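You operate a simulated robot arm through the tools that you are given. There is no shell and no other tool. Be economical: measure what you need, move in short steps, check, and stop when the job is done.

You are at the controls of a simulated robot arm. One attempt, no reset.

Task
Unbolt the roller door and run it up to the yellow band.
Fine: turn the red switch off afterwards.

Only the result counts: the job must be done as asked and must still hold three seconds after the hand-in. Knocking over, shifting, dropping, spilling or breaking anything else fails it.

Robot
A 6-joint arm with a two-finger parallel gripper, fixed in place. Base frame: the origin is at the foot of the arm, x ahead of it, y to its left, z up. Readings come in cm, rad, newtons and seconds.
With the tool pointing down near the work surface it reaches from about 20 to 84 cm from the base axis. Its first joint turns from -2.897 to 2.897 rad. Payload 3.91 kg.
The tool frame sits at the grasp point between the pads (the TCP): z along the fingers, y along the line on which they close. The tips reach 3 cm beyond it. Largest opening 11 cm; finger width 2, thickness 1; the body of the gripper, 4.8 by 11.2 cm, starts 5.5 cm behind the TCP.
Orientation is that of the tool frame in the base frame, as a unit quaternion [x, y, z, w]. With the fingers straight down and closing along the base's y, the tool's x points along the base's -x, its y along +y and its z along -z.

Tools
- The arm moves only by the tool servo_tool. Its argument "steps" is a list of rows, each a list of 7 numbers: the shift along the tool's x, y, z in cm, then the turn, a rotation vector about the tool's x, y, z in rad, then the opening, from 0 (shut) to 1 (fully open). In form: [[dx, dy, dz, ax, ay, az, gripper], ...]. A call has 1 to 12 rows; each row is the pose to reach, as a shift and turn from the pose commanded when the call began, along the tool's axes at that moment. A row lasts 0.2 s, in which the tool goes at most 5 cm and 0.15 rad; a call with a longer step from one row to the next is refused whole, and so is a gripper value outside its range. A pose out of reach is approached as far as the arm can. The call stops where the force on the tool passes 90 N (or 10 N more than at its start, if that is more) or the arm is blocked; 0.2 s more then pass. Each finger travels about 10.8 cm/s and halts on what it meets, pressing with about 33 N; the grip force reading is that of the motor and also rises with nothing between the fingers. The clock runs only during rows and for 0.2 s after the last one: add rows that repeat a pose to give the fingers time. It gives the time, the measured TCP pose, the force on the tool (base axes), the opening and the grip force at its end, in the units of the frame above (readings bear some noise).
- Cameras (640 x 400 px; columns grow to the right, rows downward): "scene" is fixed at [5, -50.36, 177.49]; the picture's right is [0.56, 0.83, 0.00], its down [0.81, -0.55, -0.22] and it looks along [-0.18, 0.12, -0.98] (base axes); focal length 334 px, centre (320, 200). "wrist" rides on the gripper at [7.7, 0.7, -11.5] in the tool frame; the picture's right is [-0.09, 1.00, 0.00], its down [-0.80, -0.07, -0.59] and it looks along [-0.59, -0.05, 0.80] (tool axes); focal length 270 px, centre (320, 200). There is no depth. A picture from a camera that has moved, and an enlarged one, comes with that camera's place and axes in the base frame and with its lens.
- camera(camera): a new picture of that camera. No time passes.
- raise_lower(by): slides the trunk up (or, below 0, down) by that many cm; the arm rides with it, the base frame stays. It gives what a move gives, with no picture.
- inspect(camera, box): a new picture of the part [left, top, right, bottom] of that camera's present view, enlarged. No time passes.
- job_done(): hands the job in; it is judged then, once.

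Go step by step. Nothing tells you positions but the pictures and the camera data: compare them with the known pose of the tool, close in by small moves and look again before you grip or let go. The budget is 120 turns and 84 pictures, counting those below and the enlarged ones. Unless the task says otherwise, let go and move clear before handing in, and close with one line.

The tools are called after "Request:" as a command line: name --pt "numbers of a row" for each row, then --argument value for the rest, lists and objects as JSON in quotes. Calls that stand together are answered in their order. servo_tool: Moves the arm, as the interface text tells. Its arguments: {"type":"object","properties":{"steps":{"type":"array","items":{"type":"array","items":{"type":"number"}}}},"required":["steps"]} The other tools are called the same way: raise_lower (by) slides the trunk up or down; camera (camera) takes a picture; inspect (camera, box) takes an enlarged picture of a part of a camera's view; job_done () hands the job in.

At the start:

```text
time: 0.0
eef_pos: [3.63, -35.67, 144.81]
orientation: [-0.001, 1.0, -0.001, 0.0]
wrist_force: [-0.3, 0.0, 0.7]
grip_width: 11.01
gripper_force: 0.2
trunk travel left (down, up): [-52.7, 1.3]
```

scene: 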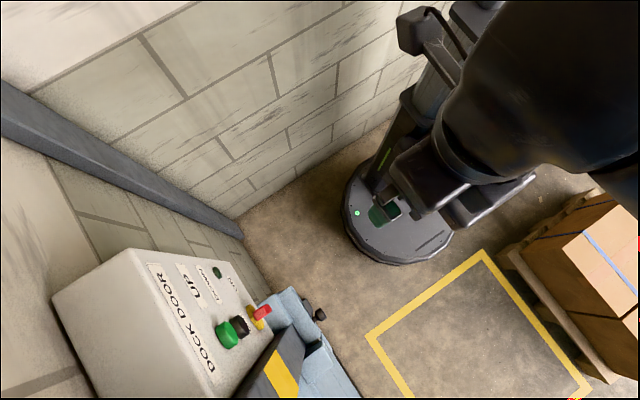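
wrist: 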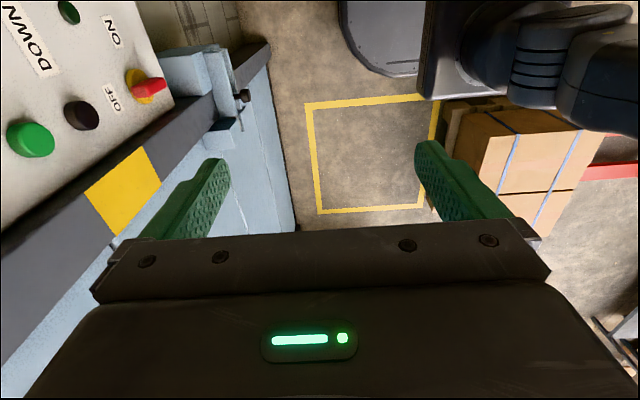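

I see a dock-door control box (green UP button, black DOWN button, red rotary switch) and a bolt next to the door guide. I'll look closer first.

Request:
inspect --camera "scene" --box '[40, 230, 360, 400]'

Request:
inspect --camera "wrist" --box '[0, 0, 320, 200]'

```text
2.00 times, centred on (200, 315) of scene
camera zoom: at [5.0, -50.36, 177.49], right [0.56, 0.83, 0.0], down [0.81, -0.55, -0.22], along [-0.18, 0.12, -0.98], focal length 667 px, centre (560, -30)
```

zoom: 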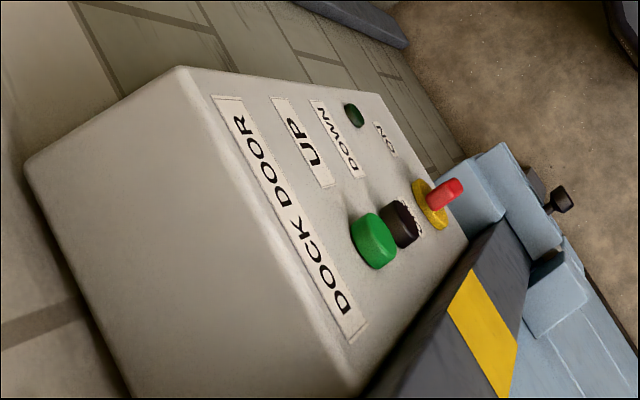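

```text
2.00 times, centred on (160, 100) of wrist
camera zoom: at [-4.03, -35.01, 156.37], right [0.09, 1.0, 0.0], down [0.8, -0.07, 0.59], along [0.59, -0.05, -0.8], focal length 541 px, centre (640, 400)
```

zoom: 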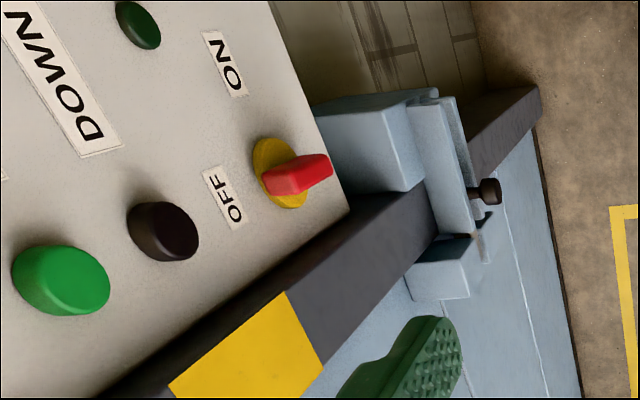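

The box face looks to face +y at about y=-66, with green near z=129 and red near z=109. The bolt knob is near (14,-57,81) and the yellow band near z≈128. I'll turn the tool to face the wall (-y) for a better look.

Request:
servo_tool --pt "0 0 0 0.15 0 0 1" --pt "0 0 0 0.3 0 0 1" --pt "0 0 0 0.45 0 0 1" --pt "0 0 0 0.6 0 0 1" --pt "0 0 0 0.75 0 0 1" --pt "0 0 0 0.9 0 0 1" --pt "0 0 0 1.05 0 0 1" --pt "0 0 0 1.2 0 0 1" --pt "0 0 0 1.35 0 0 1" --pt "0 0 0 1.5 0 0 1" --pt "0 0 0 1.5708 0 0 1" --pt "0 0 0 1.5708 0 0 1"

Request:
camera --camera "wrist"

Request:
camera --camera "scene"

```text
time: 2.6
eef_pos: [3.74, -35.65, 144.73]
orientation: [-0.001, 0.748, -0.664, 0.0]
wrist_force: [0.2, -0.6, 0.0]
grip_width: 11.01
gripper_force: 0.1
out of reach, approached as far as the arm can: row 10, 11, 12
trunk travel left (down, up): [-52.7, 1.3]
```

```text
79 pictures are left
camera wrist: at [-4.06, -24.25, 145.52], right [0.09, 0.12, -0.99], down [0.8, 0.58, 0.14], along [0.59, -0.8, -0.04], focal length 270 px, centre (320, 200)
```

wrist: 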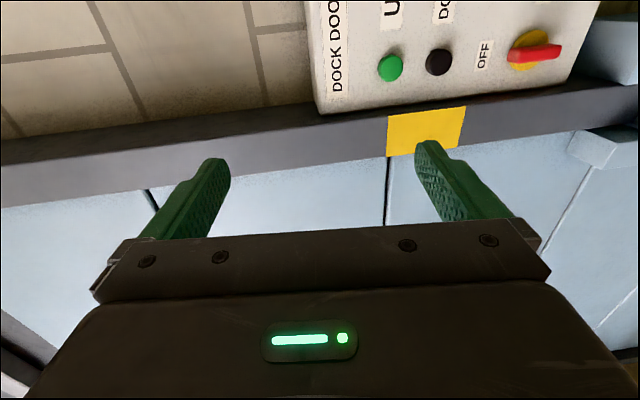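

```text
78 pictures are left
```

scene: 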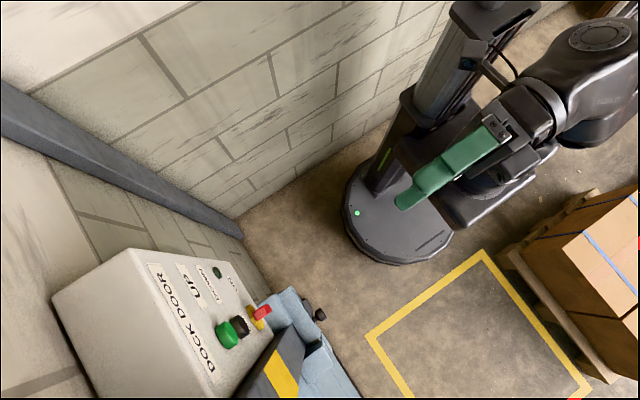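

The yellow band is on the guide post beside the door. I'll lower the trunk a bit and slide toward -x to see the switch, lamp and bolt.

Request:
raise_lower --by -15

Request:
servo_tool --pt "3 0 0 0 0 0 1" --pt "6 0 0 0 0 0 1" --pt "9 0 0 0 0 0 1" --pt "12 0 0 0 0 0 1" --pt "12 0 0 0 0 0 1"

Request:
camera --camera "wrist"

Request:
camera --camera "scene"

```text
time: 4.3
eef_pos: [3.55, -35.56, 129.85]
orientation: [-0.001, 0.747, -0.664, 0.0]
wrist_force: [-0.4, -0.3, 0.3]
grip_width: 11.0
gripper_force: 0.1
trunk travel left (down, up): [-37.7, 16.3]
```

```text
time: 5.5
eef_pos: [-8.48, -35.55, 130.03]
orientation: [-0.001, 0.747, -0.664, 0.0]
wrist_force: [-0.5, 0.1, -0.5]
grip_width: 11.03
gripper_force: 0.1
trunk travel left (down, up): [-37.7, 16.3]
```

```text
77 pictures are left
camera wrist: at [-16.07, -24.15, 130.73], right [0.09, 0.12, -0.99], down [0.8, 0.58, 0.14], along [0.59, -0.8, -0.04], focal length 270 px, centre (320, 200)
```

wrist: 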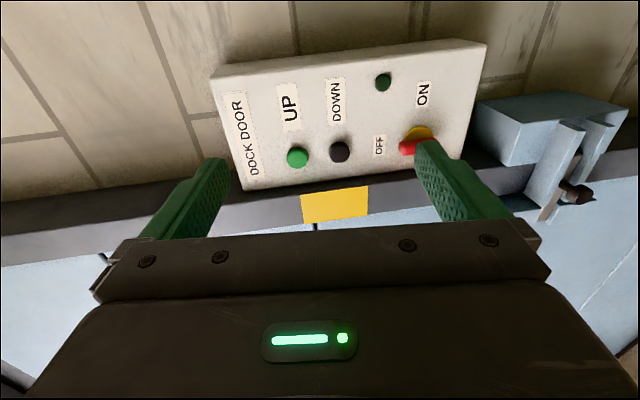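

```text
76 pictures are left
```

scene: 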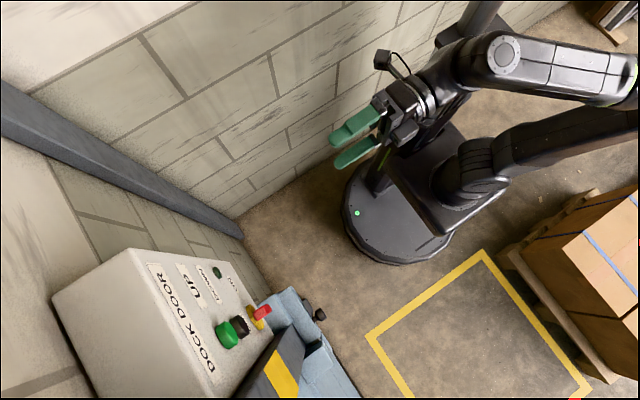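

The box is clear now, but the finger hides the switch and bolt. I'll go lower.

Request:
raise_lower --by -20

Request:
camera --camera "wrist"

Request:
inspect --camera "wrist" --box '[160, 0, 480, 200]'

Request:
camera --camera "scene"

```text
time: 7.7
eef_pos: [-8.27, -35.44, 110.02]
orientation: [-0.001, 0.748, -0.664, 0.0]
wrist_force: [0.3, -0.2, 0.1]
grip_width: 11.01
gripper_force: 0.0
trunk travel left (down, up): [-17.7, 36.3]
```

```text
75 pictures are left
camera wrist: at [-16.05, -24.13, 110.72], right [0.09, 0.12, -0.99], down [0.8, 0.58, 0.14], along [0.59, -0.8, -0.04], focal length 270 px, centre (320, 200)
```

wrist: 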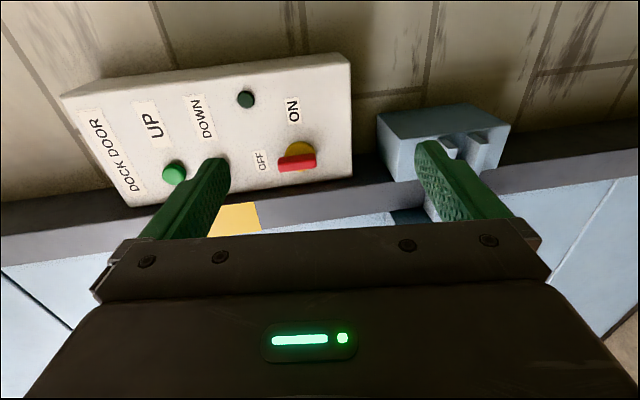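

```text
2.00 times, centred on (320, 100) of wrist
camera zoom: at [-16.05, -24.13, 110.72], right [0.09, 0.12, -0.99], down [0.8, 0.58, 0.14], along [0.59, -0.8, -0.04], focal length 541 px, centre (320, 400)
```

zoom: 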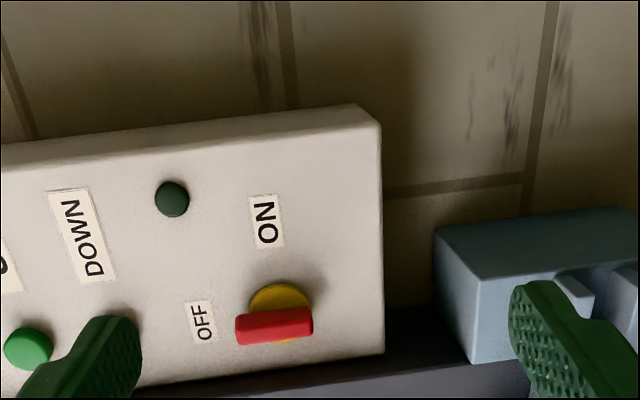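

```text
73 pictures are left
```

scene: 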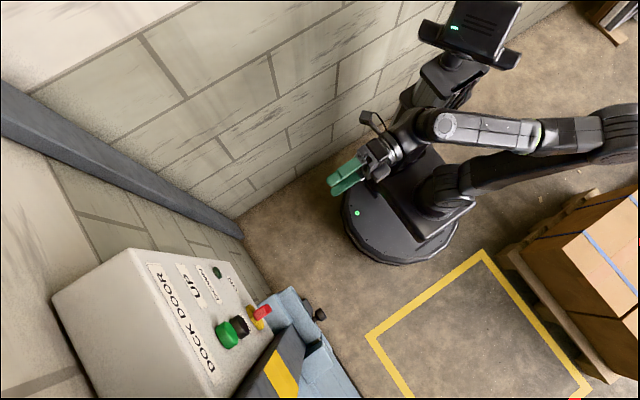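

The red switch bar points up at OFF and the lamp is dark, so power is off and must be on before running the door. Next I'll look at the bolt from nearer its height.

Request:
servo_tool --pt "-3 0 0 0 0 0 1" --pt "-6 0 0 0 0 0 1" --pt "-9 0 0 0 0 0 1" --pt "-12 0 0 0 0 0 1" --pt "-12 0 0 0 0 0 1"

Request:
raise_lower --by -17

Request:
camera --camera "wrist"

Request:
inspect --camera "wrist" --box '[220, 50, 540, 250]'

Request:
inspect --camera "scene" --box '[230, 270, 390, 370]'

```text
time: 8.9
eef_pos: [3.72, -35.68, 110.05]
orientation: [-0.001, 0.748, -0.664, 0.001]
wrist_force: [-0.8, 0.1, 0.1]
grip_width: 11.01
gripper_force: 0.1
trunk travel left (down, up): [-17.7, 36.3]
```

```text
time: 10.8
eef_pos: [3.7, -35.71, 93.15]
orientation: [-0.001, 0.748, -0.664, 0.001]
wrist_force: [-0.7, 0.4, 0.2]
grip_width: 11.02
gripper_force: 0.1
trunk travel left (down, up): [-0.7, 53.3]
```

```text
72 pictures are left
camera wrist: at [-4.01, -24.31, 93.78], right [0.09, 0.12, -0.99], down [0.8, 0.58, 0.14], along [0.59, -0.8, -0.04], focal length 270 px, centre (320, 200)
```

wrist: 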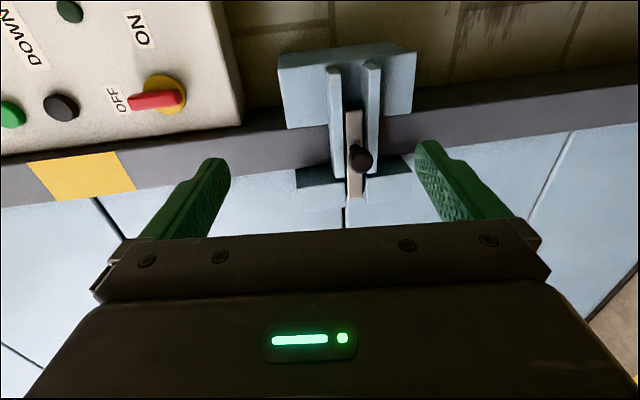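

```text
2.00 times, centred on (380, 150) of wrist
camera zoom: at [-4.01, -24.31, 93.78], right [0.09, 0.12, -0.99], down [0.8, 0.58, 0.14], along [0.59, -0.8, -0.04], focal length 541 px, centre (200, 300)
```

zoom: 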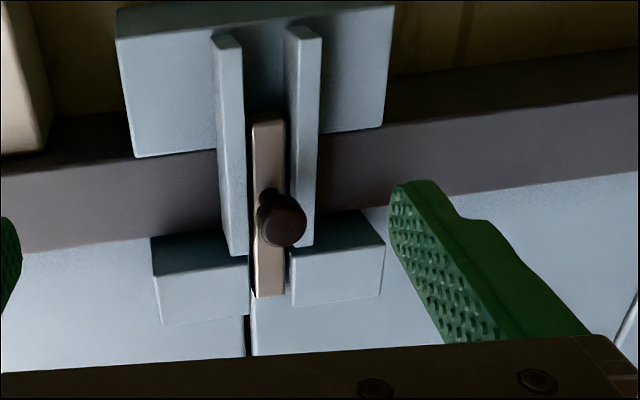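

```text
4.00 times, centred on (310, 320) of scene
camera zoom: at [5.0, -50.36, 177.49], right [0.56, 0.83, 0.0], down [0.81, -0.55, -0.22], along [-0.18, 0.12, -0.98], focal length 1335 px, centre (360, -280)
```

zoom: 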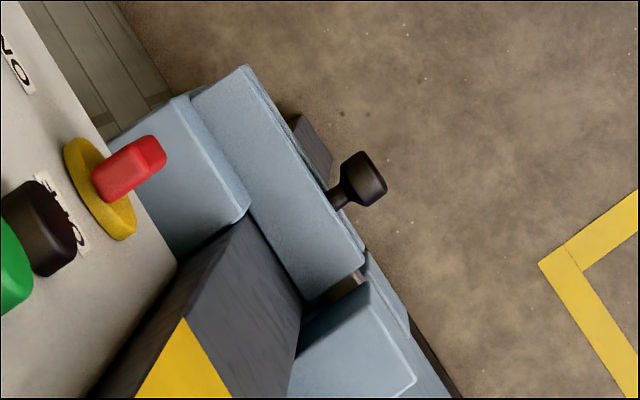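

The bolt is a bar sliding along x between two rails; its tip sits in the door's catch, and the knob is near (13.7,-56.4,86). I'll move in front of the knob, levelling the tool, with clearance.

Request:
servo_tool --pt "-2 1.2 2.6 0 0 0 1" --pt "-4 2.3 5.1 0.02 0 0 1" --pt "-6 3.5 7.7 0.04 0 0 1" --pt "-8 4.7 10.2 0.06 0 0 1" --pt "-10 5.8 12.8 0.084 0 0 1" --pt "-10 5.8 12.8 0.084 0 0 1"

Request:
camera --camera "wrist"

Request:
inspect --camera "scene" --box '[230, 230, 430, 355]'

```text
time: 12.2
eef_pos: [14.48, -47.48, 86.0]
orientation: [0.001, 0.719, -0.695, -0.002]
wrist_force: [-0.8, 1.0, 0.5]
grip_width: 10.97
gripper_force: 0.1
out of reach, approached as far as the arm can: row 1, 2, 3, 4, 5, 6
trunk travel left (down, up): [-0.7, 53.3]
```

```text
69 pictures are left
camera wrist: at [6.92, -36.08, 85.76], right [0.09, 0.03, -1.0], down [0.8, 0.59, 0.09], along [0.59, -0.81, 0.02], focal length 270 px, centre (320, 200)
```

wrist: 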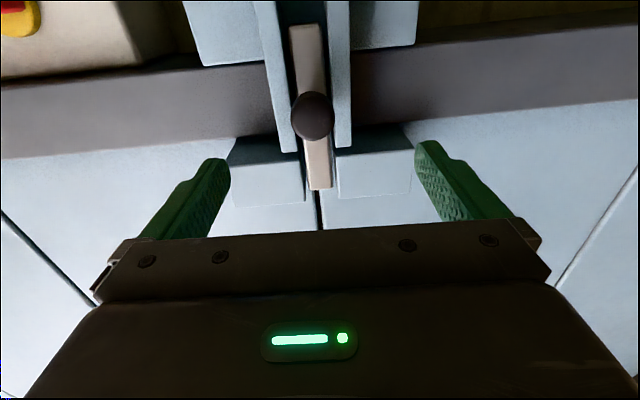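

```text
3.20 times, centred on (330, 292) of scene
camera zoom: at [5.0, -50.36, 177.49], right [0.56, 0.83, 0.0], down [0.81, -0.55, -0.22], along [-0.18, 0.12, -0.98], focal length 1068 px, centre (288, -96)
```

zoom: 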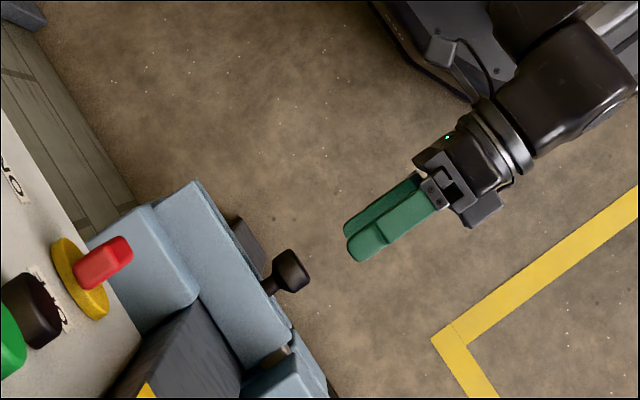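

The knob centre triangulates to (13.6,-55.8,86.1). I'll straddle it with the fingers above and below.

Request:
servo_tool --pt "0.8 0 2 0 0 0 1" --pt "0.9 -0.1 4 0 0 0 1" --pt "0.9 -0.2 6.5 0 0 0 1" --pt "0.9 -0.2 6.5 0 0 0 1"

Request:
camera --camera "wrist"

Request:
inspect --camera "scene" --box '[230, 230, 430, 355]'

```text
time: 13.2
eef_pos: [14.81, -54.13, 86.42]
orientation: [0.002, 0.72, -0.694, -0.003]
wrist_force: [-0.2, -0.3, 0.2]
grip_width: 11.01
gripper_force: 0.1
out of reach, approached as far as the arm can: row 1, 2, 3, 4
trunk travel left (down, up): [-0.7, 53.3]
```

```text
67 pictures are left
camera wrist: at [7.31, -42.71, 86.22], right [0.09, 0.04, -1.0], down [0.81, 0.59, 0.09], along [0.59, -0.81, 0.02], focal length 270 px, centre (320, 200)
```

wrist: 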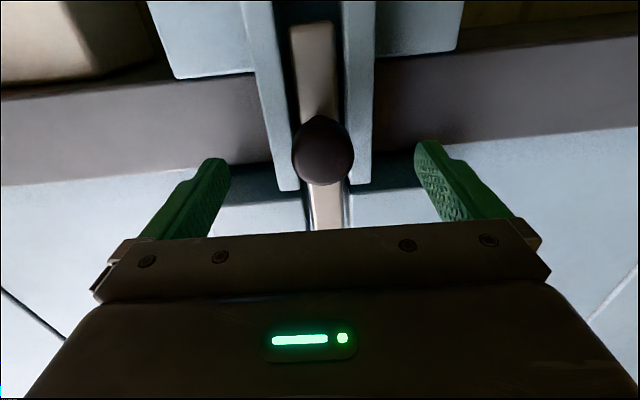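

```text
3.20 times, centred on (330, 292) of scene
camera zoom: at [5.0, -50.36, 177.49], right [0.56, 0.83, 0.0], down [0.81, -0.55, -0.22], along [-0.18, 0.12, -0.98], focal length 1068 px, centre (288, -96)
```

zoom: 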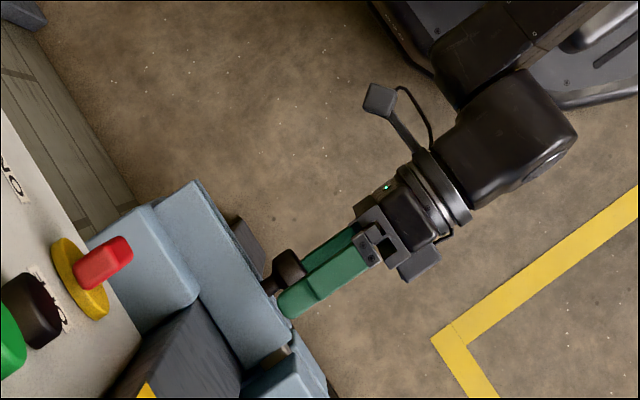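

The fingers straddle the knob but sit about 1 cm too far in +x. I'll shift toward -x.

Request:
servo_tool --pt "0.6 0 0 0 0 0 1" --pt "1.3 0 0 0 0 0 1" --pt "1.3 0 0 0 0 0 1"

Request:
camera --camera "wrist"

```text
time: 14.0
eef_pos: [14.8, -54.09, 86.8]
orientation: [0.001, 0.72, -0.694, -0.003]
wrist_force: [-0.6, 0.0, 0.2]
grip_width: 10.97
gripper_force: 0.1
out of reach, approached as far as the arm can: row 1, 2, 3
trunk travel left (down, up): [-0.7, 53.3]
```

```text
65 pictures are left
camera wrist: at [7.26, -42.61, 86.51], right [0.09, 0.04, -1.0], down [0.8, 0.59, 0.09], along [0.59, -0.81, 0.02], focal length 270 px, centre (320, 200)
```

wrist: 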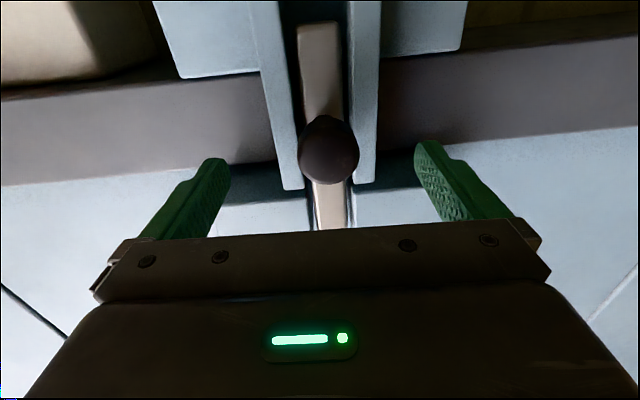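

The level pose runs into a joint limit in x. A better way is pitching down about 45° with the fingers on either side of the knob along x, so I'll back off and pitch down first.

Request:
servo_tool --pt "0 0 -3 0 0 0 1" --pt "0 0 -6 0 0 0 1" --pt "0 -1 -8 -0.15 0 0 1" --pt "0 -2 -8 -0.3 0 0 1" --pt "0 -3 -8 -0.45 0 0 1" --pt "0 -4 -8 -0.6 0 0 1" --pt "0 -5 -8 -0.75 0 0 1" --pt "0 -5 -8 -0.75 0 0 1"

Request:
servo_tool --pt "0 0 0 0 0 -0.15 1" --pt "0 0 0 0 0 -0.3 1" --pt "0 0 0 0 0 -0.45 1" --pt "0 0 0 0 0 -0.6 1" --pt "0 0 0 0 0 -0.75 1" --pt "0 0 0 0 0 -0.9 1" --pt "0 0 0 0 0 -1.05 1" --pt "0 0 0 0 0 -1.2 1" --pt "0 0 0 0 0 -1.35 1" --pt "0 0 0 0 0 -1.5 1" --pt "0 0 0 0 0 -1.5708 1" --pt "0 0 0 0 0 -1.5708 1"

Request:
camera --camera "wrist"

Request:
camera --camera "scene"

```text
time: 15.8
eef_pos: [14.88, -46.33, 92.08]
orientation: [-0.002, 0.923, -0.384, 0.0]
wrist_force: [0.5, -0.2, 0.5]
grip_width: 11.01
gripper_force: 0.0
trunk travel left (down, up): [-0.7, 53.3]
```

```text
time: 18.4
eef_pos: [14.85, -46.17, 92.02]
orientation: [0.655, -0.651, 0.271, 0.271]
wrist_force: [-0.5, -0.3, -0.2]
grip_width: 11.0
gripper_force: 0.1
trunk travel left (down, up): [-0.7, 53.3]
```

```text
64 pictures are left
camera wrist: at [14.19, -43.55, 105.65], right [-1.0, 0.06, -0.06], down [0.07, 0.99, -0.15], along [0.05, -0.15, -0.99], focal length 270 px, centre (320, 200)
```

wrist: 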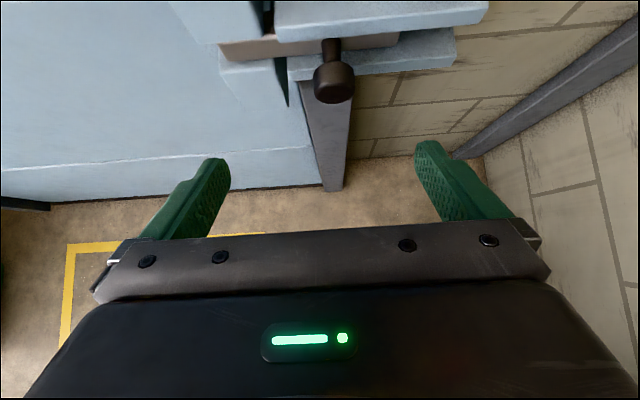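

```text
63 pictures are left
```

scene: 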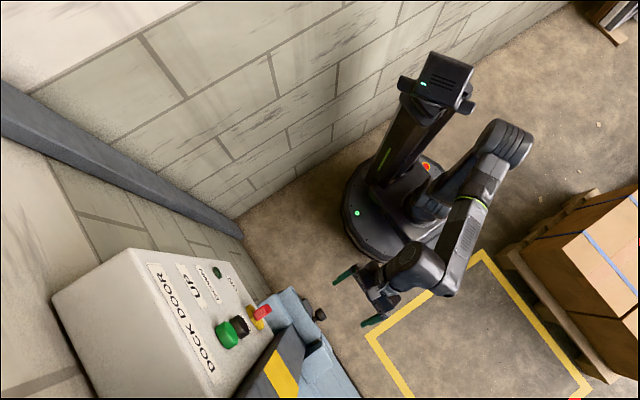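

From above, the bar tip sits in the door catch, overlapping about 3.5 cm, and there is room to slide it about 6 cm toward -x. I'll bring the fingers to either side of the knob.

Request:
servo_tool --pt "1.2 0.7 0 0 0 0 0.6" --pt "2.4 1.35 1.5 0 0 0 0.6" --pt "2.4 1.35 4 0 0 0 0.6" --pt "2.4 1.35 6.5 0 0 0 0.6" --pt "2.4 1.35 9.4 0 0 0 0.6" --pt "2.4 1.35 9.4 0 0 0 0.6"

Request:
camera --camera "wrist"

Request:
inspect --camera "scene" --box '[230, 230, 430, 355]'

```text
time: 19.8
eef_pos: [13.49, -54.49, 87.01]
orientation: [0.654, -0.652, 0.272, 0.27]
wrist_force: [0.7, 0.2, -0.5]
grip_width: 6.61
gripper_force: 0.1
trunk travel left (down, up): [-0.7, 53.3]
```

```text
62 pictures are left
camera wrist: at [12.85, -51.88, 100.59], right [-1.0, 0.06, -0.06], down [0.07, 0.99, -0.15], along [0.05, -0.15, -0.99], focal length 270 px, centre (320, 200)
```

wrist: 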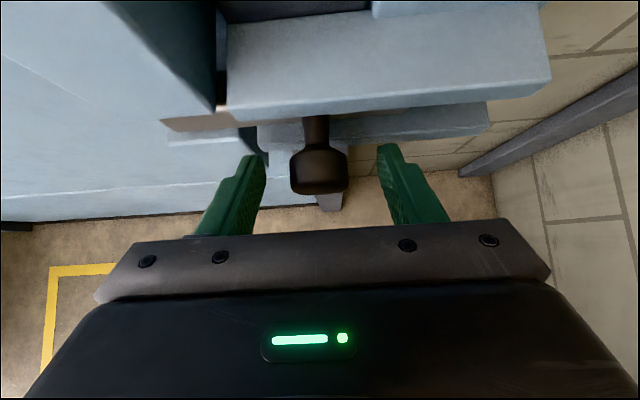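

```text
3.20 times, centred on (330, 292) of scene
camera zoom: at [5.0, -50.36, 177.49], right [0.56, 0.83, 0.0], down [0.81, -0.55, -0.22], along [-0.18, 0.12, -0.98], focal length 1068 px, centre (288, -96)
```

zoom: 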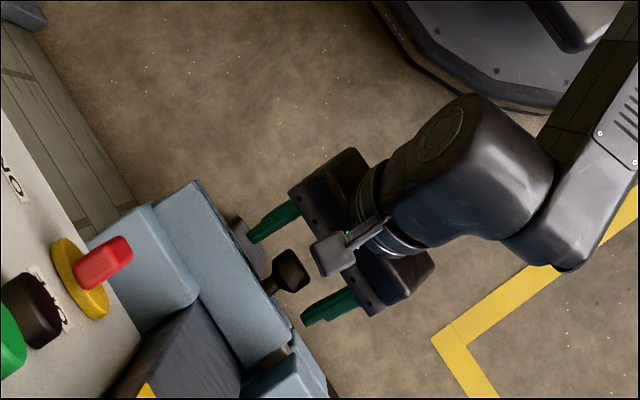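

The knob is between the fingers. Closing.

Request:
servo_tool --pt "0 0 0 0 0 0 0.1" --pt "0 0 0 0 0 0 0.1" --pt "0 0 0 0 0 0 0.1"

Request:
servo_tool --pt "0 1 0 0 0 0 0.1" --pt "0 2 0 0 0 0 0.1" --pt "0 3 0 0 0 0 0.1" --pt "0 4 0 0 0 0 0.1" --pt "0 5 0 0 0 0 0.1" --pt "0 5.5 0 0 0 0 0.1"

Request:
camera --camera "wrist"

```text
time: 20.6
eef_pos: [13.46, -54.46, 87.07]
orientation: [0.654, -0.653, 0.271, 0.271]
wrist_force: [0.1, -1.0, -0.1]
grip_width: 3.1
gripper_force: 45.3
trunk travel left (down, up): [-0.7, 53.3]
```

```text
time: 22.0
eef_pos: [7.91, -54.45, 86.98]
orientation: [0.655, -0.652, 0.271, 0.27]
wrist_force: [3.9, 10.3, -14.9]
grip_width: 3.08
gripper_force: 45.0
trunk travel left (down, up): [-0.7, 53.3]
```

```text
60 pictures are left
camera wrist: at [7.4, -51.93, 100.61], right [-1.0, 0.06, -0.06], down [0.07, 0.99, -0.14], along [0.05, -0.15, -0.99], focal length 270 px, centre (320, 200)
```

wrist: 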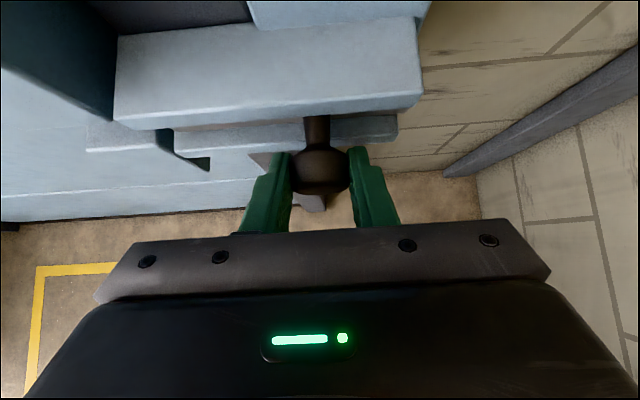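

The bar tip is now inside its own rails. I'll nudge to the end stop, then let go.

Request:
servo_tool --pt "0 0.5 0 0 0 0 0.1" --pt "0 1 0 0 0 0 0.1" --pt "0 1 0 0 0 0 0.1"

Request:
servo_tool --pt "0 0 0 0 0 0 0.5" --pt "0 0 0 0 0 0 0.6" --pt "0 0 -3 0 0 0 0.6" --pt "0 0 -6 0 0 0 0.6" --pt "0 0 -9 0 0 0 0.6" --pt "0 0 -12 0 0 0 0.6" --pt "0 0 -12 0 0 0 0.6"

Request:
camera --camera "wrist"

Request:
inspect --camera "scene" --box '[180, 230, 380, 355]'

```text
time: 22.8
eef_pos: [7.9, -54.55, 87.04]
orientation: [0.656, -0.651, 0.272, 0.269]
wrist_force: [70.4, 15.2, -15.4]
grip_width: 3.1
gripper_force: 44.7
trunk travel left (down, up): [-0.7, 53.3]
```

```text
time: 24.4
eef_pos: [7.1, -46.06, 95.83]
orientation: [0.654, -0.653, 0.27, 0.27]
wrist_force: [-0.1, -0.9, 0.5]
grip_width: 6.62
gripper_force: 0.2
trunk travel left (down, up): [-0.7, 53.3]
```

```text
59 pictures are left
camera wrist: at [6.44, -43.41, 109.38], right [-1.0, 0.06, -0.06], down [0.07, 0.99, -0.15], along [0.05, -0.15, -0.99], focal length 270 px, centre (320, 200)
```

wrist: 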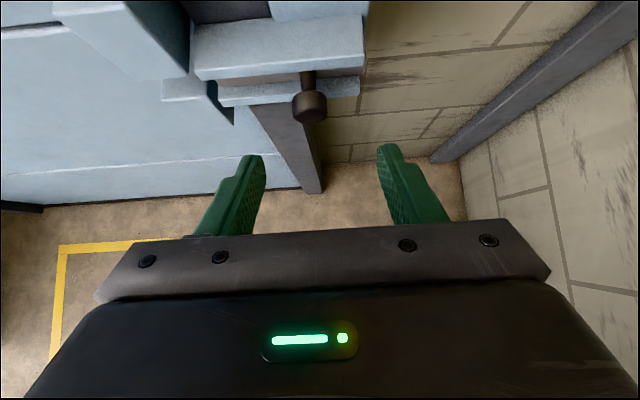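

```text
3.20 times, centred on (280, 292) of scene
camera zoom: at [5.0, -50.36, 177.49], right [0.56, 0.83, 0.0], down [0.81, -0.55, -0.22], along [-0.18, 0.12, -0.98], focal length 1068 px, centre (448, -96)
```

zoom: 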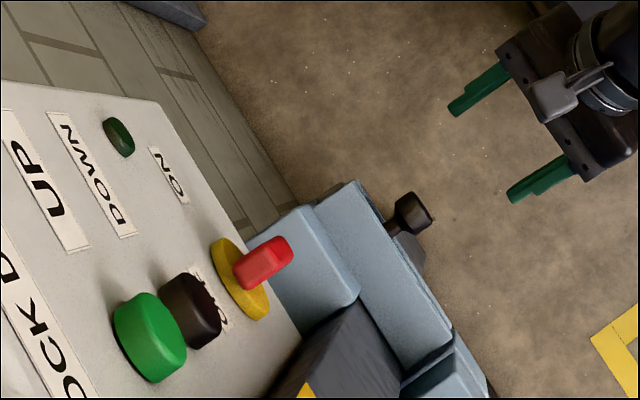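

The bolt is fully drawn. Next is the switch: raise the trunk and level the tool toward the wall.

Request:
raise_lower --by 14

Request:
servo_tool --pt "0 0.5 0 0 0.15 0 0.6" --pt "0 1 0 0 0.3 0 0.6" --pt "0 1.5 0 0 0.45 0 0.6" --pt "0 2 0 0 0.6 0 0.6" --pt "0 2.5 0 0 0.75 0 0.6" --pt "0 2.5 0 0 0.785 0 0.6" --pt "0 2.5 0 0 0.785 0 0.6"

Request:
camera --camera "wrist"

Request:
camera --camera "scene"

```text
time: 26.1
eef_pos: [7.01, -45.96, 109.72]
orientation: [0.654, -0.652, 0.271, 0.272]
wrist_force: [0.3, 0.2, -0.2]
grip_width: 6.6
gripper_force: 0.0
trunk travel left (down, up): [-14.7, 39.3]
```

```text
time: 27.7
eef_pos: [4.77, -46.18, 109.76]
orientation: [0.533, -0.531, 0.466, 0.465]
wrist_force: [0.5, -0.5, 0.6]
grip_width: 6.6
gripper_force: 0.1
out of reach, approached as far as the arm can: row 5, 6, 7
trunk travel left (down, up): [-14.7, 39.3]
```

```text
57 pictures are left
camera wrist: at [4.23, -35.84, 118.94], right [-1.0, 0.01, -0.09], down [0.07, 0.7, -0.71], along [0.05, -0.72, -0.69], focal length 270 px, centre (320, 200)
```

wrist: 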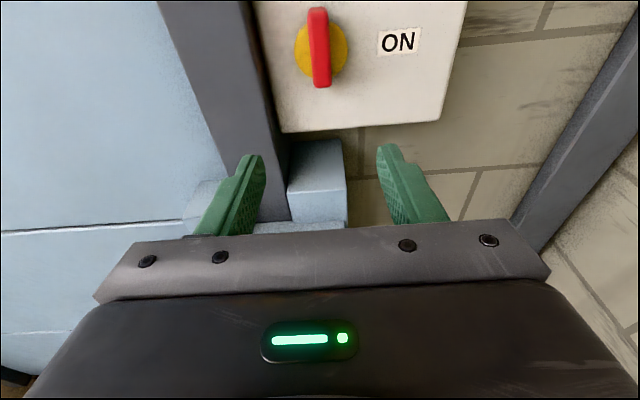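

```text
56 pictures are left
```

scene: 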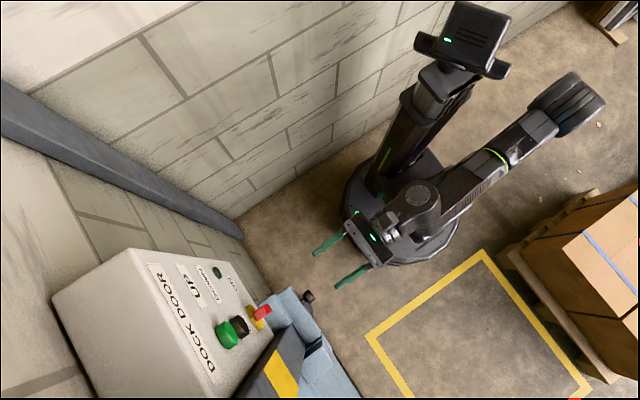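

The bolt stays drawn. The switch disc is at about (4.5,-65.1,111.1), with the bar pointing up at OFF. I'll approach with the fingers along x around the bar.

Request:
servo_tool --pt "1 0.27 2 0 0 0 0.45" --pt "2 0.27 5 0 0.03 0 0.45" --pt "2.9 0.27 8 0 0.06 0 0.45" --pt "2.9 0.27 10.5 0 0.1 0 0.45" --pt "2.9 0.27 10.5 0 0.13 0 0.45"

Request:
camera --camera "wrist"

Request:
inspect --camera "scene" --box '[180, 230, 380, 355]'

```text
time: 28.9
eef_pos: [6.99, -51.93, 110.8]
orientation: [-0.52, 0.535, -0.462, -0.479]
wrist_force: [0.0, 0.3, 0.3]
grip_width: 4.95
gripper_force: 0.1
out of reach, approached as far as the arm can: row 2, 3, 4, 5
trunk travel left (down, up): [-14.7, 39.3]
```

```text
55 pictures are left
camera wrist: at [6.77, -41.48, 119.75], right [-1.0, 0.04, -0.08], down [0.09, 0.68, -0.73], along [0.03, -0.73, -0.68], focal length 270 px, centre (320, 200)
```

wrist: 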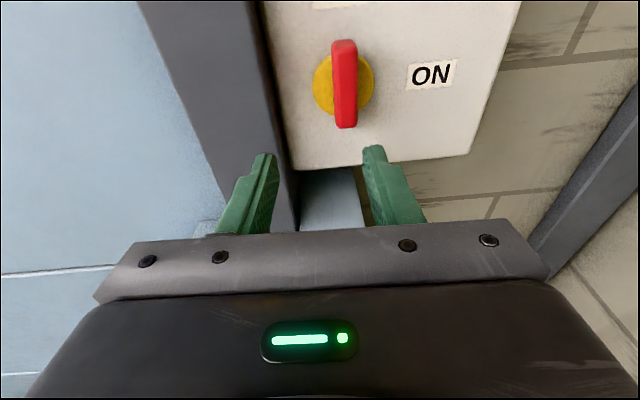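

```text
3.20 times, centred on (280, 292) of scene
camera zoom: at [5.0, -50.36, 177.49], right [0.56, 0.83, 0.0], down [0.81, -0.55, -0.22], along [-0.18, 0.12, -0.98], focal length 1068 px, centre (448, -96)
```

zoom: 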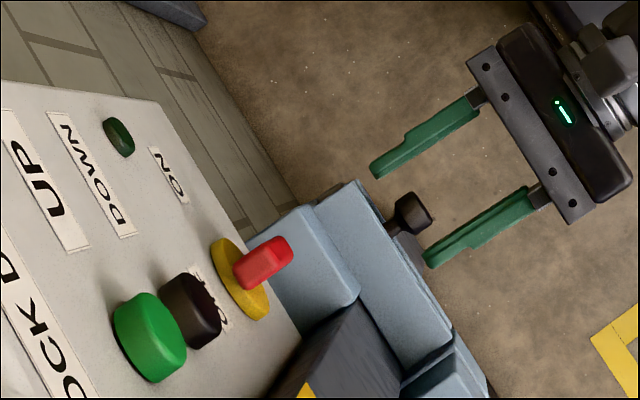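

Level pitch near here hits the arm's limits. I'll try a higher trunk with the arm reaching lower for the same tool height.

Request:
raise_lower --by 15

Request:
servo_tool --pt "-4 0.5 0 0 0 0 0.45" --pt "-8 1 0 0 0 0 0.45" --pt "-12 1.5 0 0 0 0 0.45" --pt "-15 2 0 0 0 0 0.45" --pt "-15 2.5 2 0 0 0 0.45" --pt "-15 2.5 4 0 0 0 0.45" --pt "-15 2.5 4 0 0 0 0.45"

```text
time: 30.7
eef_pos: [7.03, -52.05, 125.72]
orientation: [-0.52, 0.535, -0.462, -0.479]
wrist_force: [0.0, 0.5, -0.1]
grip_width: 4.94
gripper_force: 0.1
trunk travel left (down, up): [-29.7, 24.3]
```

```text
time: 32.3
eef_pos: [10.63, -54.68, 112.7]
orientation: [-0.513, 0.548, -0.447, -0.487]
wrist_force: [-0.1, -0.7, -0.4]
grip_width: 4.94
gripper_force: 0.0
out of reach, approached as far as the arm can: row 1, 2, 3, 4, 5, 6, 7
trunk travel left (down, up): [-29.7, 24.3]
```

That was worse, so I'll try the other way: trunk low, arm reaching up.

Request:
servo_tool --pt "4 0 -2 0 0 0 0.45" --pt "8 1 -4 0 0 0 0.45" --pt "12 2 -4 0 0 0 0.45" --pt "16 3 -4 0 0 0 0.45" --pt "20 4 -4 0 0 0 0.45" --pt "24 5 -4 0 0 0 0.45" --pt "26 6 -4 0 0 0 0.45" --pt "26 6 -4 0 0 0 0.45"

Request:
raise_lower --by -27

Request:
camera --camera "scene"

```text
time: 34.1
eef_pos: [4.67, -53.25, 138.66]
orientation: [-0.52, 0.536, -0.461, -0.479]
wrist_force: [-0.2, 0.7, 0.6]
grip_width: 4.95
gripper_force: 0.0
out of reach, approached as far as the arm can: row 1, 2
trunk travel left (down, up): [-29.7, 24.3]
```

```text
time: 36.8
eef_pos: [4.66, -53.1, 111.73]
orientation: [-0.52, 0.535, -0.462, -0.479]
wrist_force: [0.1, 0.5, 0.1]
grip_width: 4.96
gripper_force: 0.0
trunk travel left (down, up): [-2.7, 51.3]
```

```text
53 pictures are left
```

scene: 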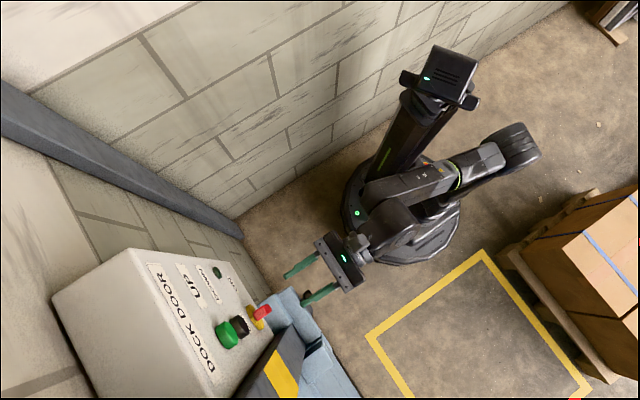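

Now everything is in reach. I'll straighten the tool and move closer.

Request:
servo_tool --pt "0.3 0 1 0.015 0.05 0 0.45" --pt "0.3 0.2 2.5 0.03 0.1 0 0.45" --pt "0.3 0.2 4 0.032 0.113 0 0.45" --pt "0.3 0.2 4 0.032 0.113 0 0.45"

Request:
camera --camera "wrist"

Request:
inspect --camera "scene" --box '[180, 230, 380, 355]'

```text
time: 37.8
eef_pos: [4.56, -57.17, 111.65]
orientation: [0.5, -0.5, 0.5, 0.5]
wrist_force: [-0.9, 0.8, 0.0]
grip_width: 4.98
gripper_force: 0.1
trunk travel left (down, up): [-2.7, 51.3]
```

```text
52 pictures are left
camera wrist: at [4.0, -45.78, 119.38], right [-1.0, 0.0, -0.09], down [0.07, 0.6, -0.8], along [0.05, -0.8, -0.59], focal length 270 px, centre (320, 200)
```

wrist: 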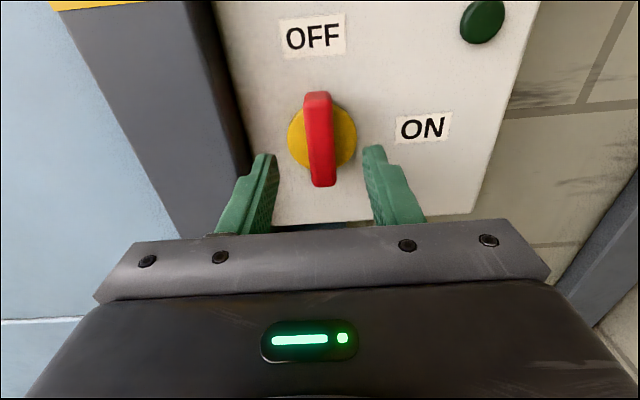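

```text
3.20 times, centred on (280, 292) of scene
camera zoom: at [5.0, -50.36, 177.49], right [0.56, 0.83, 0.0], down [0.81, -0.55, -0.22], along [-0.18, 0.12, -0.98], focal length 1068 px, centre (448, -96)
```

zoom: 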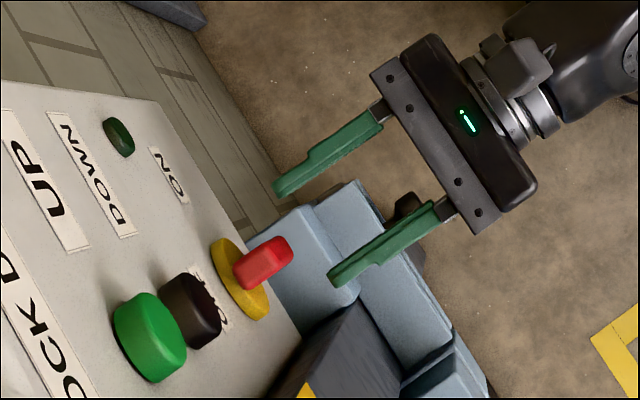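

The tool is level and the switch axis is at (4.5, -65.1, 111.2). I'll advance so the fingers flank the bar.

Request:
servo_tool --pt "-0.3 0.05 1.3 0 0 0 0.42" --pt "-0.4 0.05 2.6 0 0 0 0.42" --pt "-0.4 0.05 3.8 0 0 0 0.42" --pt "-0.4 0.05 3.8 0 0 0 0.42"

Request:
camera --camera "wrist"

Request:
inspect --camera "scene" --box '[180, 230, 380, 355]'

```text
time: 38.8
eef_pos: [4.36, -60.95, 111.03]
orientation: [0.502, -0.5, 0.499, 0.499]
wrist_force: [0.3, 1.1, 0.5]
grip_width: 4.64
gripper_force: 0.1
trunk travel left (down, up): [-2.7, 51.3]
```

```text
50 pictures are left
camera wrist: at [3.77, -49.63, 118.86], right [-1.0, 0.0, -0.09], down [0.07, 0.6, -0.8], along [0.05, -0.8, -0.59], focal length 270 px, centre (320, 200)
```

wrist: 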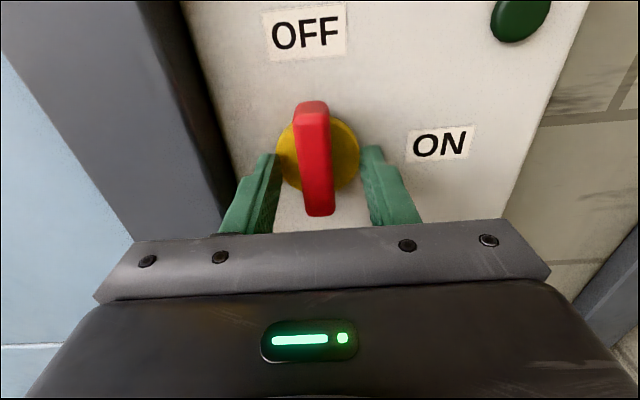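

```text
3.20 times, centred on (280, 292) of scene
camera zoom: at [5.0, -50.36, 177.49], right [0.56, 0.83, 0.0], down [0.81, -0.55, -0.22], along [-0.18, 0.12, -0.98], focal length 1068 px, centre (448, -96)
```

zoom: 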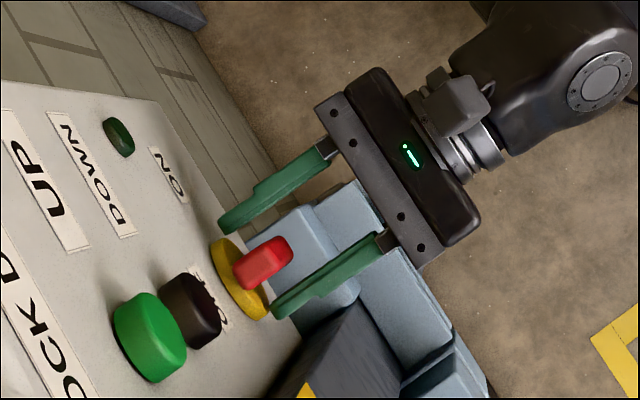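

Fingers flank the bar. Closing on it.

Request:
servo_tool --pt "0 0 0 0 0 0 0.1" --pt "0 0 0 0 0 0 0.1" --pt "0 0 0 0 0 0 0.1"

Request:
camera --camera "wrist"

```text
time: 39.6
eef_pos: [4.55, -61.0, 111.0]
orientation: [0.502, -0.499, 0.499, 0.499]
wrist_force: [7.7, 0.1, 0.8]
grip_width: 1.79
gripper_force: 45.4
trunk travel left (down, up): [-2.7, 51.3]
```

```text
48 pictures are left
camera wrist: at [3.92, -49.62, 118.86], right [-1.0, 0.0, -0.09], down [0.07, 0.6, -0.8], along [0.05, -0.8, -0.59], focal length 270 px, centre (320, 200)
```

wrist: 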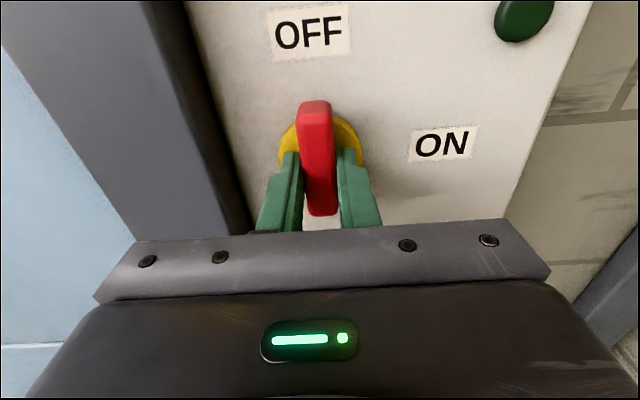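

Gripped (1.8 cm wide bar). I'll rotate +90° about the tool axis, from up to right (ON).

Request:
servo_tool --pt "0 0 0 0 0 0.15 0.1" --pt "0 0 0 0 0 0.3 0.1" --pt "0 0 0 0 0 0.45 0.1" --pt "0 0 0 0 0 0.6 0.1" --pt "0 0 0 0 0 0.75 0.1" --pt "0 0 0 0 0 0.9 0.1"

Request:
camera --camera "wrist"

```text
time: 41.0
eef_pos: [4.53, -60.91, 111.01]
orientation: [-0.234, 0.669, -0.666, -0.233]
wrist_force: [7.7, 3.9, -7.0]
grip_width: 1.8
gripper_force: 44.9
trunk travel left (down, up): [-2.7, 51.3]
```

```text
47 pictures are left
camera wrist: at [-1.93, -49.62, 115.42], right [-0.55, 0.0, -0.83], down [0.67, 0.6, -0.44], along [0.5, -0.8, -0.33], focal length 270 px, centre (320, 200)
```

wrist: 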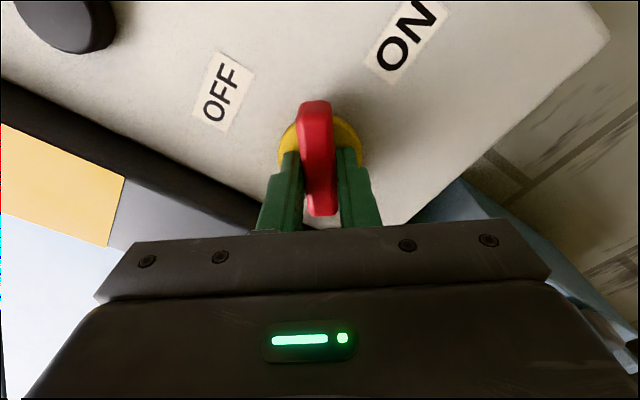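

The bar turns with the gripper. Continuing to 90°.

Request:
servo_tool --pt "0 0 0 0 0 0.15 0.1" --pt "0 0 0 0 0 0.3 0.1" --pt "0 0 0 0 0 0.45 0.1" --pt "0 0 0 0 0 0.6 0.1" --pt "0 0 0 0 0 0.68 0.1" --pt "0 0 0 0 0 0.68 0.1"

Request:
camera --camera "wrist"

Request:
camera --camera "scene"

```text
time: 42.4
eef_pos: [4.55, -61.01, 111.08]
orientation: [0.002, 0.708, -0.706, 0.003]
wrist_force: [5.3, 4.7, -15.4]
grip_width: 1.79
gripper_force: 45.0
trunk travel left (down, up): [-2.7, 51.3]
```

```text
46 pictures are left
camera wrist: at [-3.18, -49.59, 110.38], right [0.09, 0.01, -1.0], down [0.8, 0.59, 0.08], along [0.59, -0.8, 0.05], focal length 270 px, centre (320, 200)
```

wrist: 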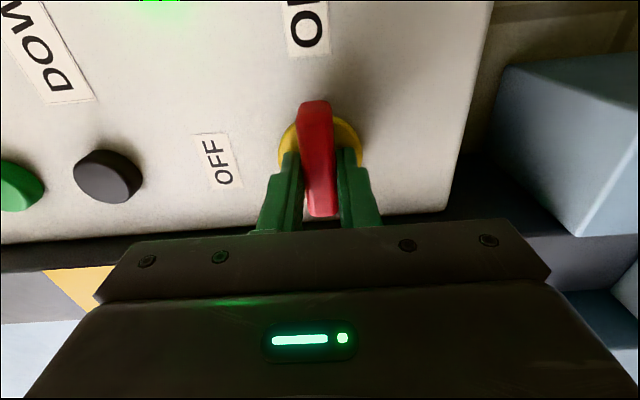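

```text
45 pictures are left
```

scene: 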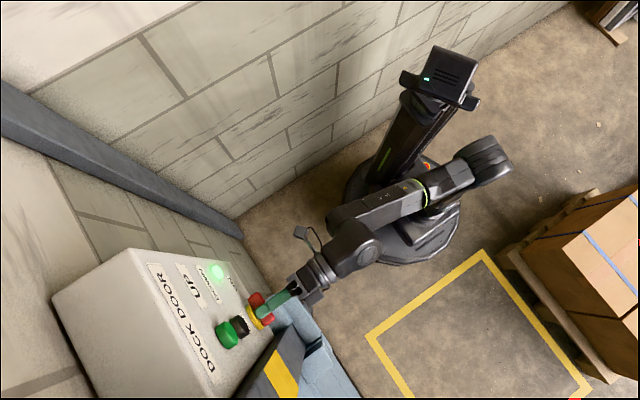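

The green lamp is lit, so power is on. I'll release, back off, and raise to the green UP button.

Request:
servo_tool --pt "0 0 0 0 0 0 0.45" --pt "0 0 0 0 0 0 0.45" --pt "0 0 -2 0 0 0 0.45" --pt "0 0 -5 0 0 0 0.45" --pt "0 0 -8 0 0 0 0.2" --pt "0 0 -8 0 0 0 0"

Request:
raise_lower --by 19

Request:
camera --camera "wrist"

Request:
camera --camera "scene"

```text
time: 43.8
eef_pos: [4.22, -52.92, 111.25]
orientation: [0.002, 0.708, -0.706, 0.002]
wrist_force: [-0.1, 0.3, -0.2]
grip_width: 0.0
gripper_force: 32.4
trunk travel left (down, up): [-2.7, 51.3]
```

```text
time: 45.9
eef_pos: [4.23, -52.91, 130.19]
orientation: [0.003, 0.708, -0.706, 0.003]
wrist_force: [-0.4, -0.1, -0.8]
grip_width: 0.01
gripper_force: 33.1
trunk travel left (down, up): [-21.7, 32.3]
```

```text
44 pictures are left
camera wrist: at [-3.34, -41.58, 129.55], right [0.09, 0.0, -1.0], down [0.8, 0.59, 0.08], along [0.59, -0.8, 0.05], focal length 270 px, centre (320, 200)
```

wrist: 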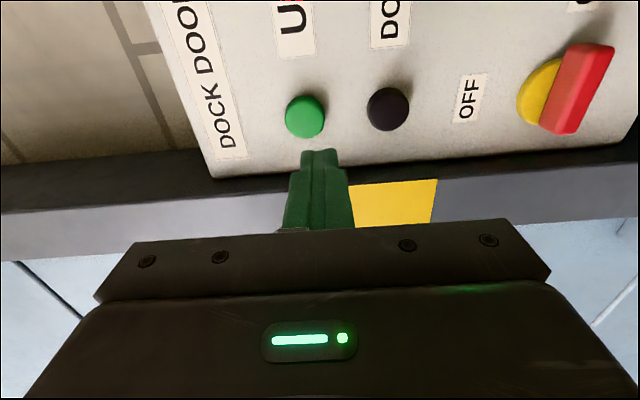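

```text
43 pictures are left
```

scene: 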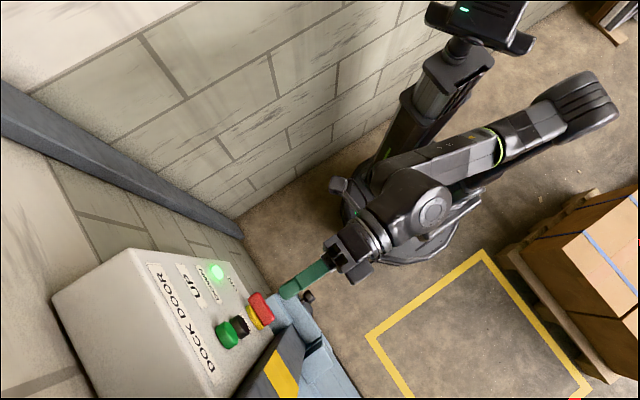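

The green button is at about (4.15,-63.5,131.3) and the yellow band spans roughly z 120–128. I'll line up and creep in.

Request:
servo_tool --pt "0.05 -1.0 2 0 0 0 0" --pt "0.05 -1.1 5 0 0 0 0" --pt "0.05 -1.1 6.5 0 0 0 0" --pt "0.05 -1.1 6.5 0 0 0 0"

Request:
camera --camera "wrist"

Request:
inspect --camera "scene" --box '[140, 250, 380, 400]'

```text
time: 46.9
eef_pos: [4.15, -59.33, 131.25]
orientation: [0.003, 0.709, -0.705, 0.002]
wrist_force: [-0.3, 0.0, -0.1]
grip_width: 0.01
gripper_force: 32.7
trunk travel left (down, up): [-21.7, 32.3]
```

```text
42 pictures are left
camera wrist: at [-3.43, -48.08, 130.67], right [0.1, 0.0, -1.0], down [0.8, 0.59, 0.08], along [0.59, -0.8, 0.05], focal length 270 px, centre (320, 200)
```

wrist: 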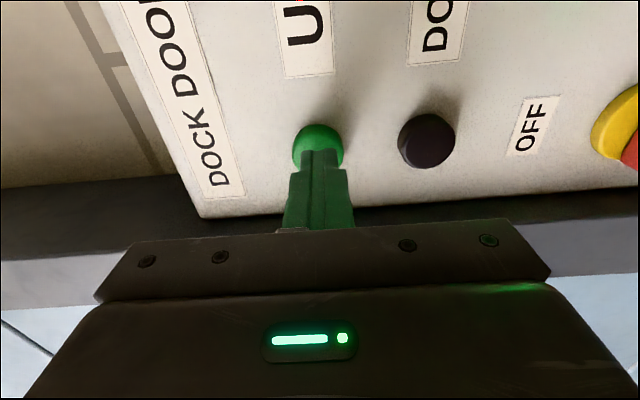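

```text
2.67 times, centred on (260, 325) of scene
camera zoom: at [5.0, -50.36, 177.49], right [0.56, 0.83, 0.0], down [0.81, -0.55, -0.22], along [-0.18, 0.12, -0.98], focal length 890 px, centre (480, -133)
```

zoom: 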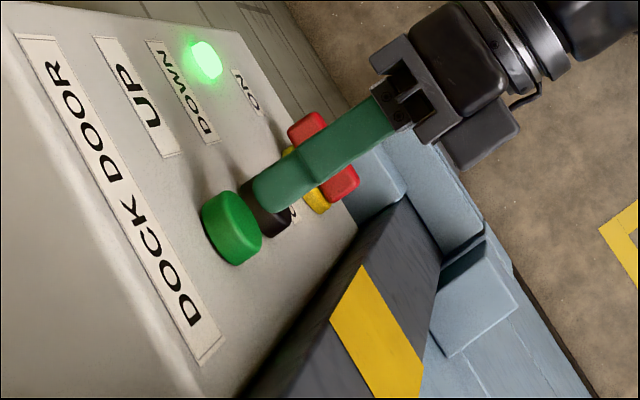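

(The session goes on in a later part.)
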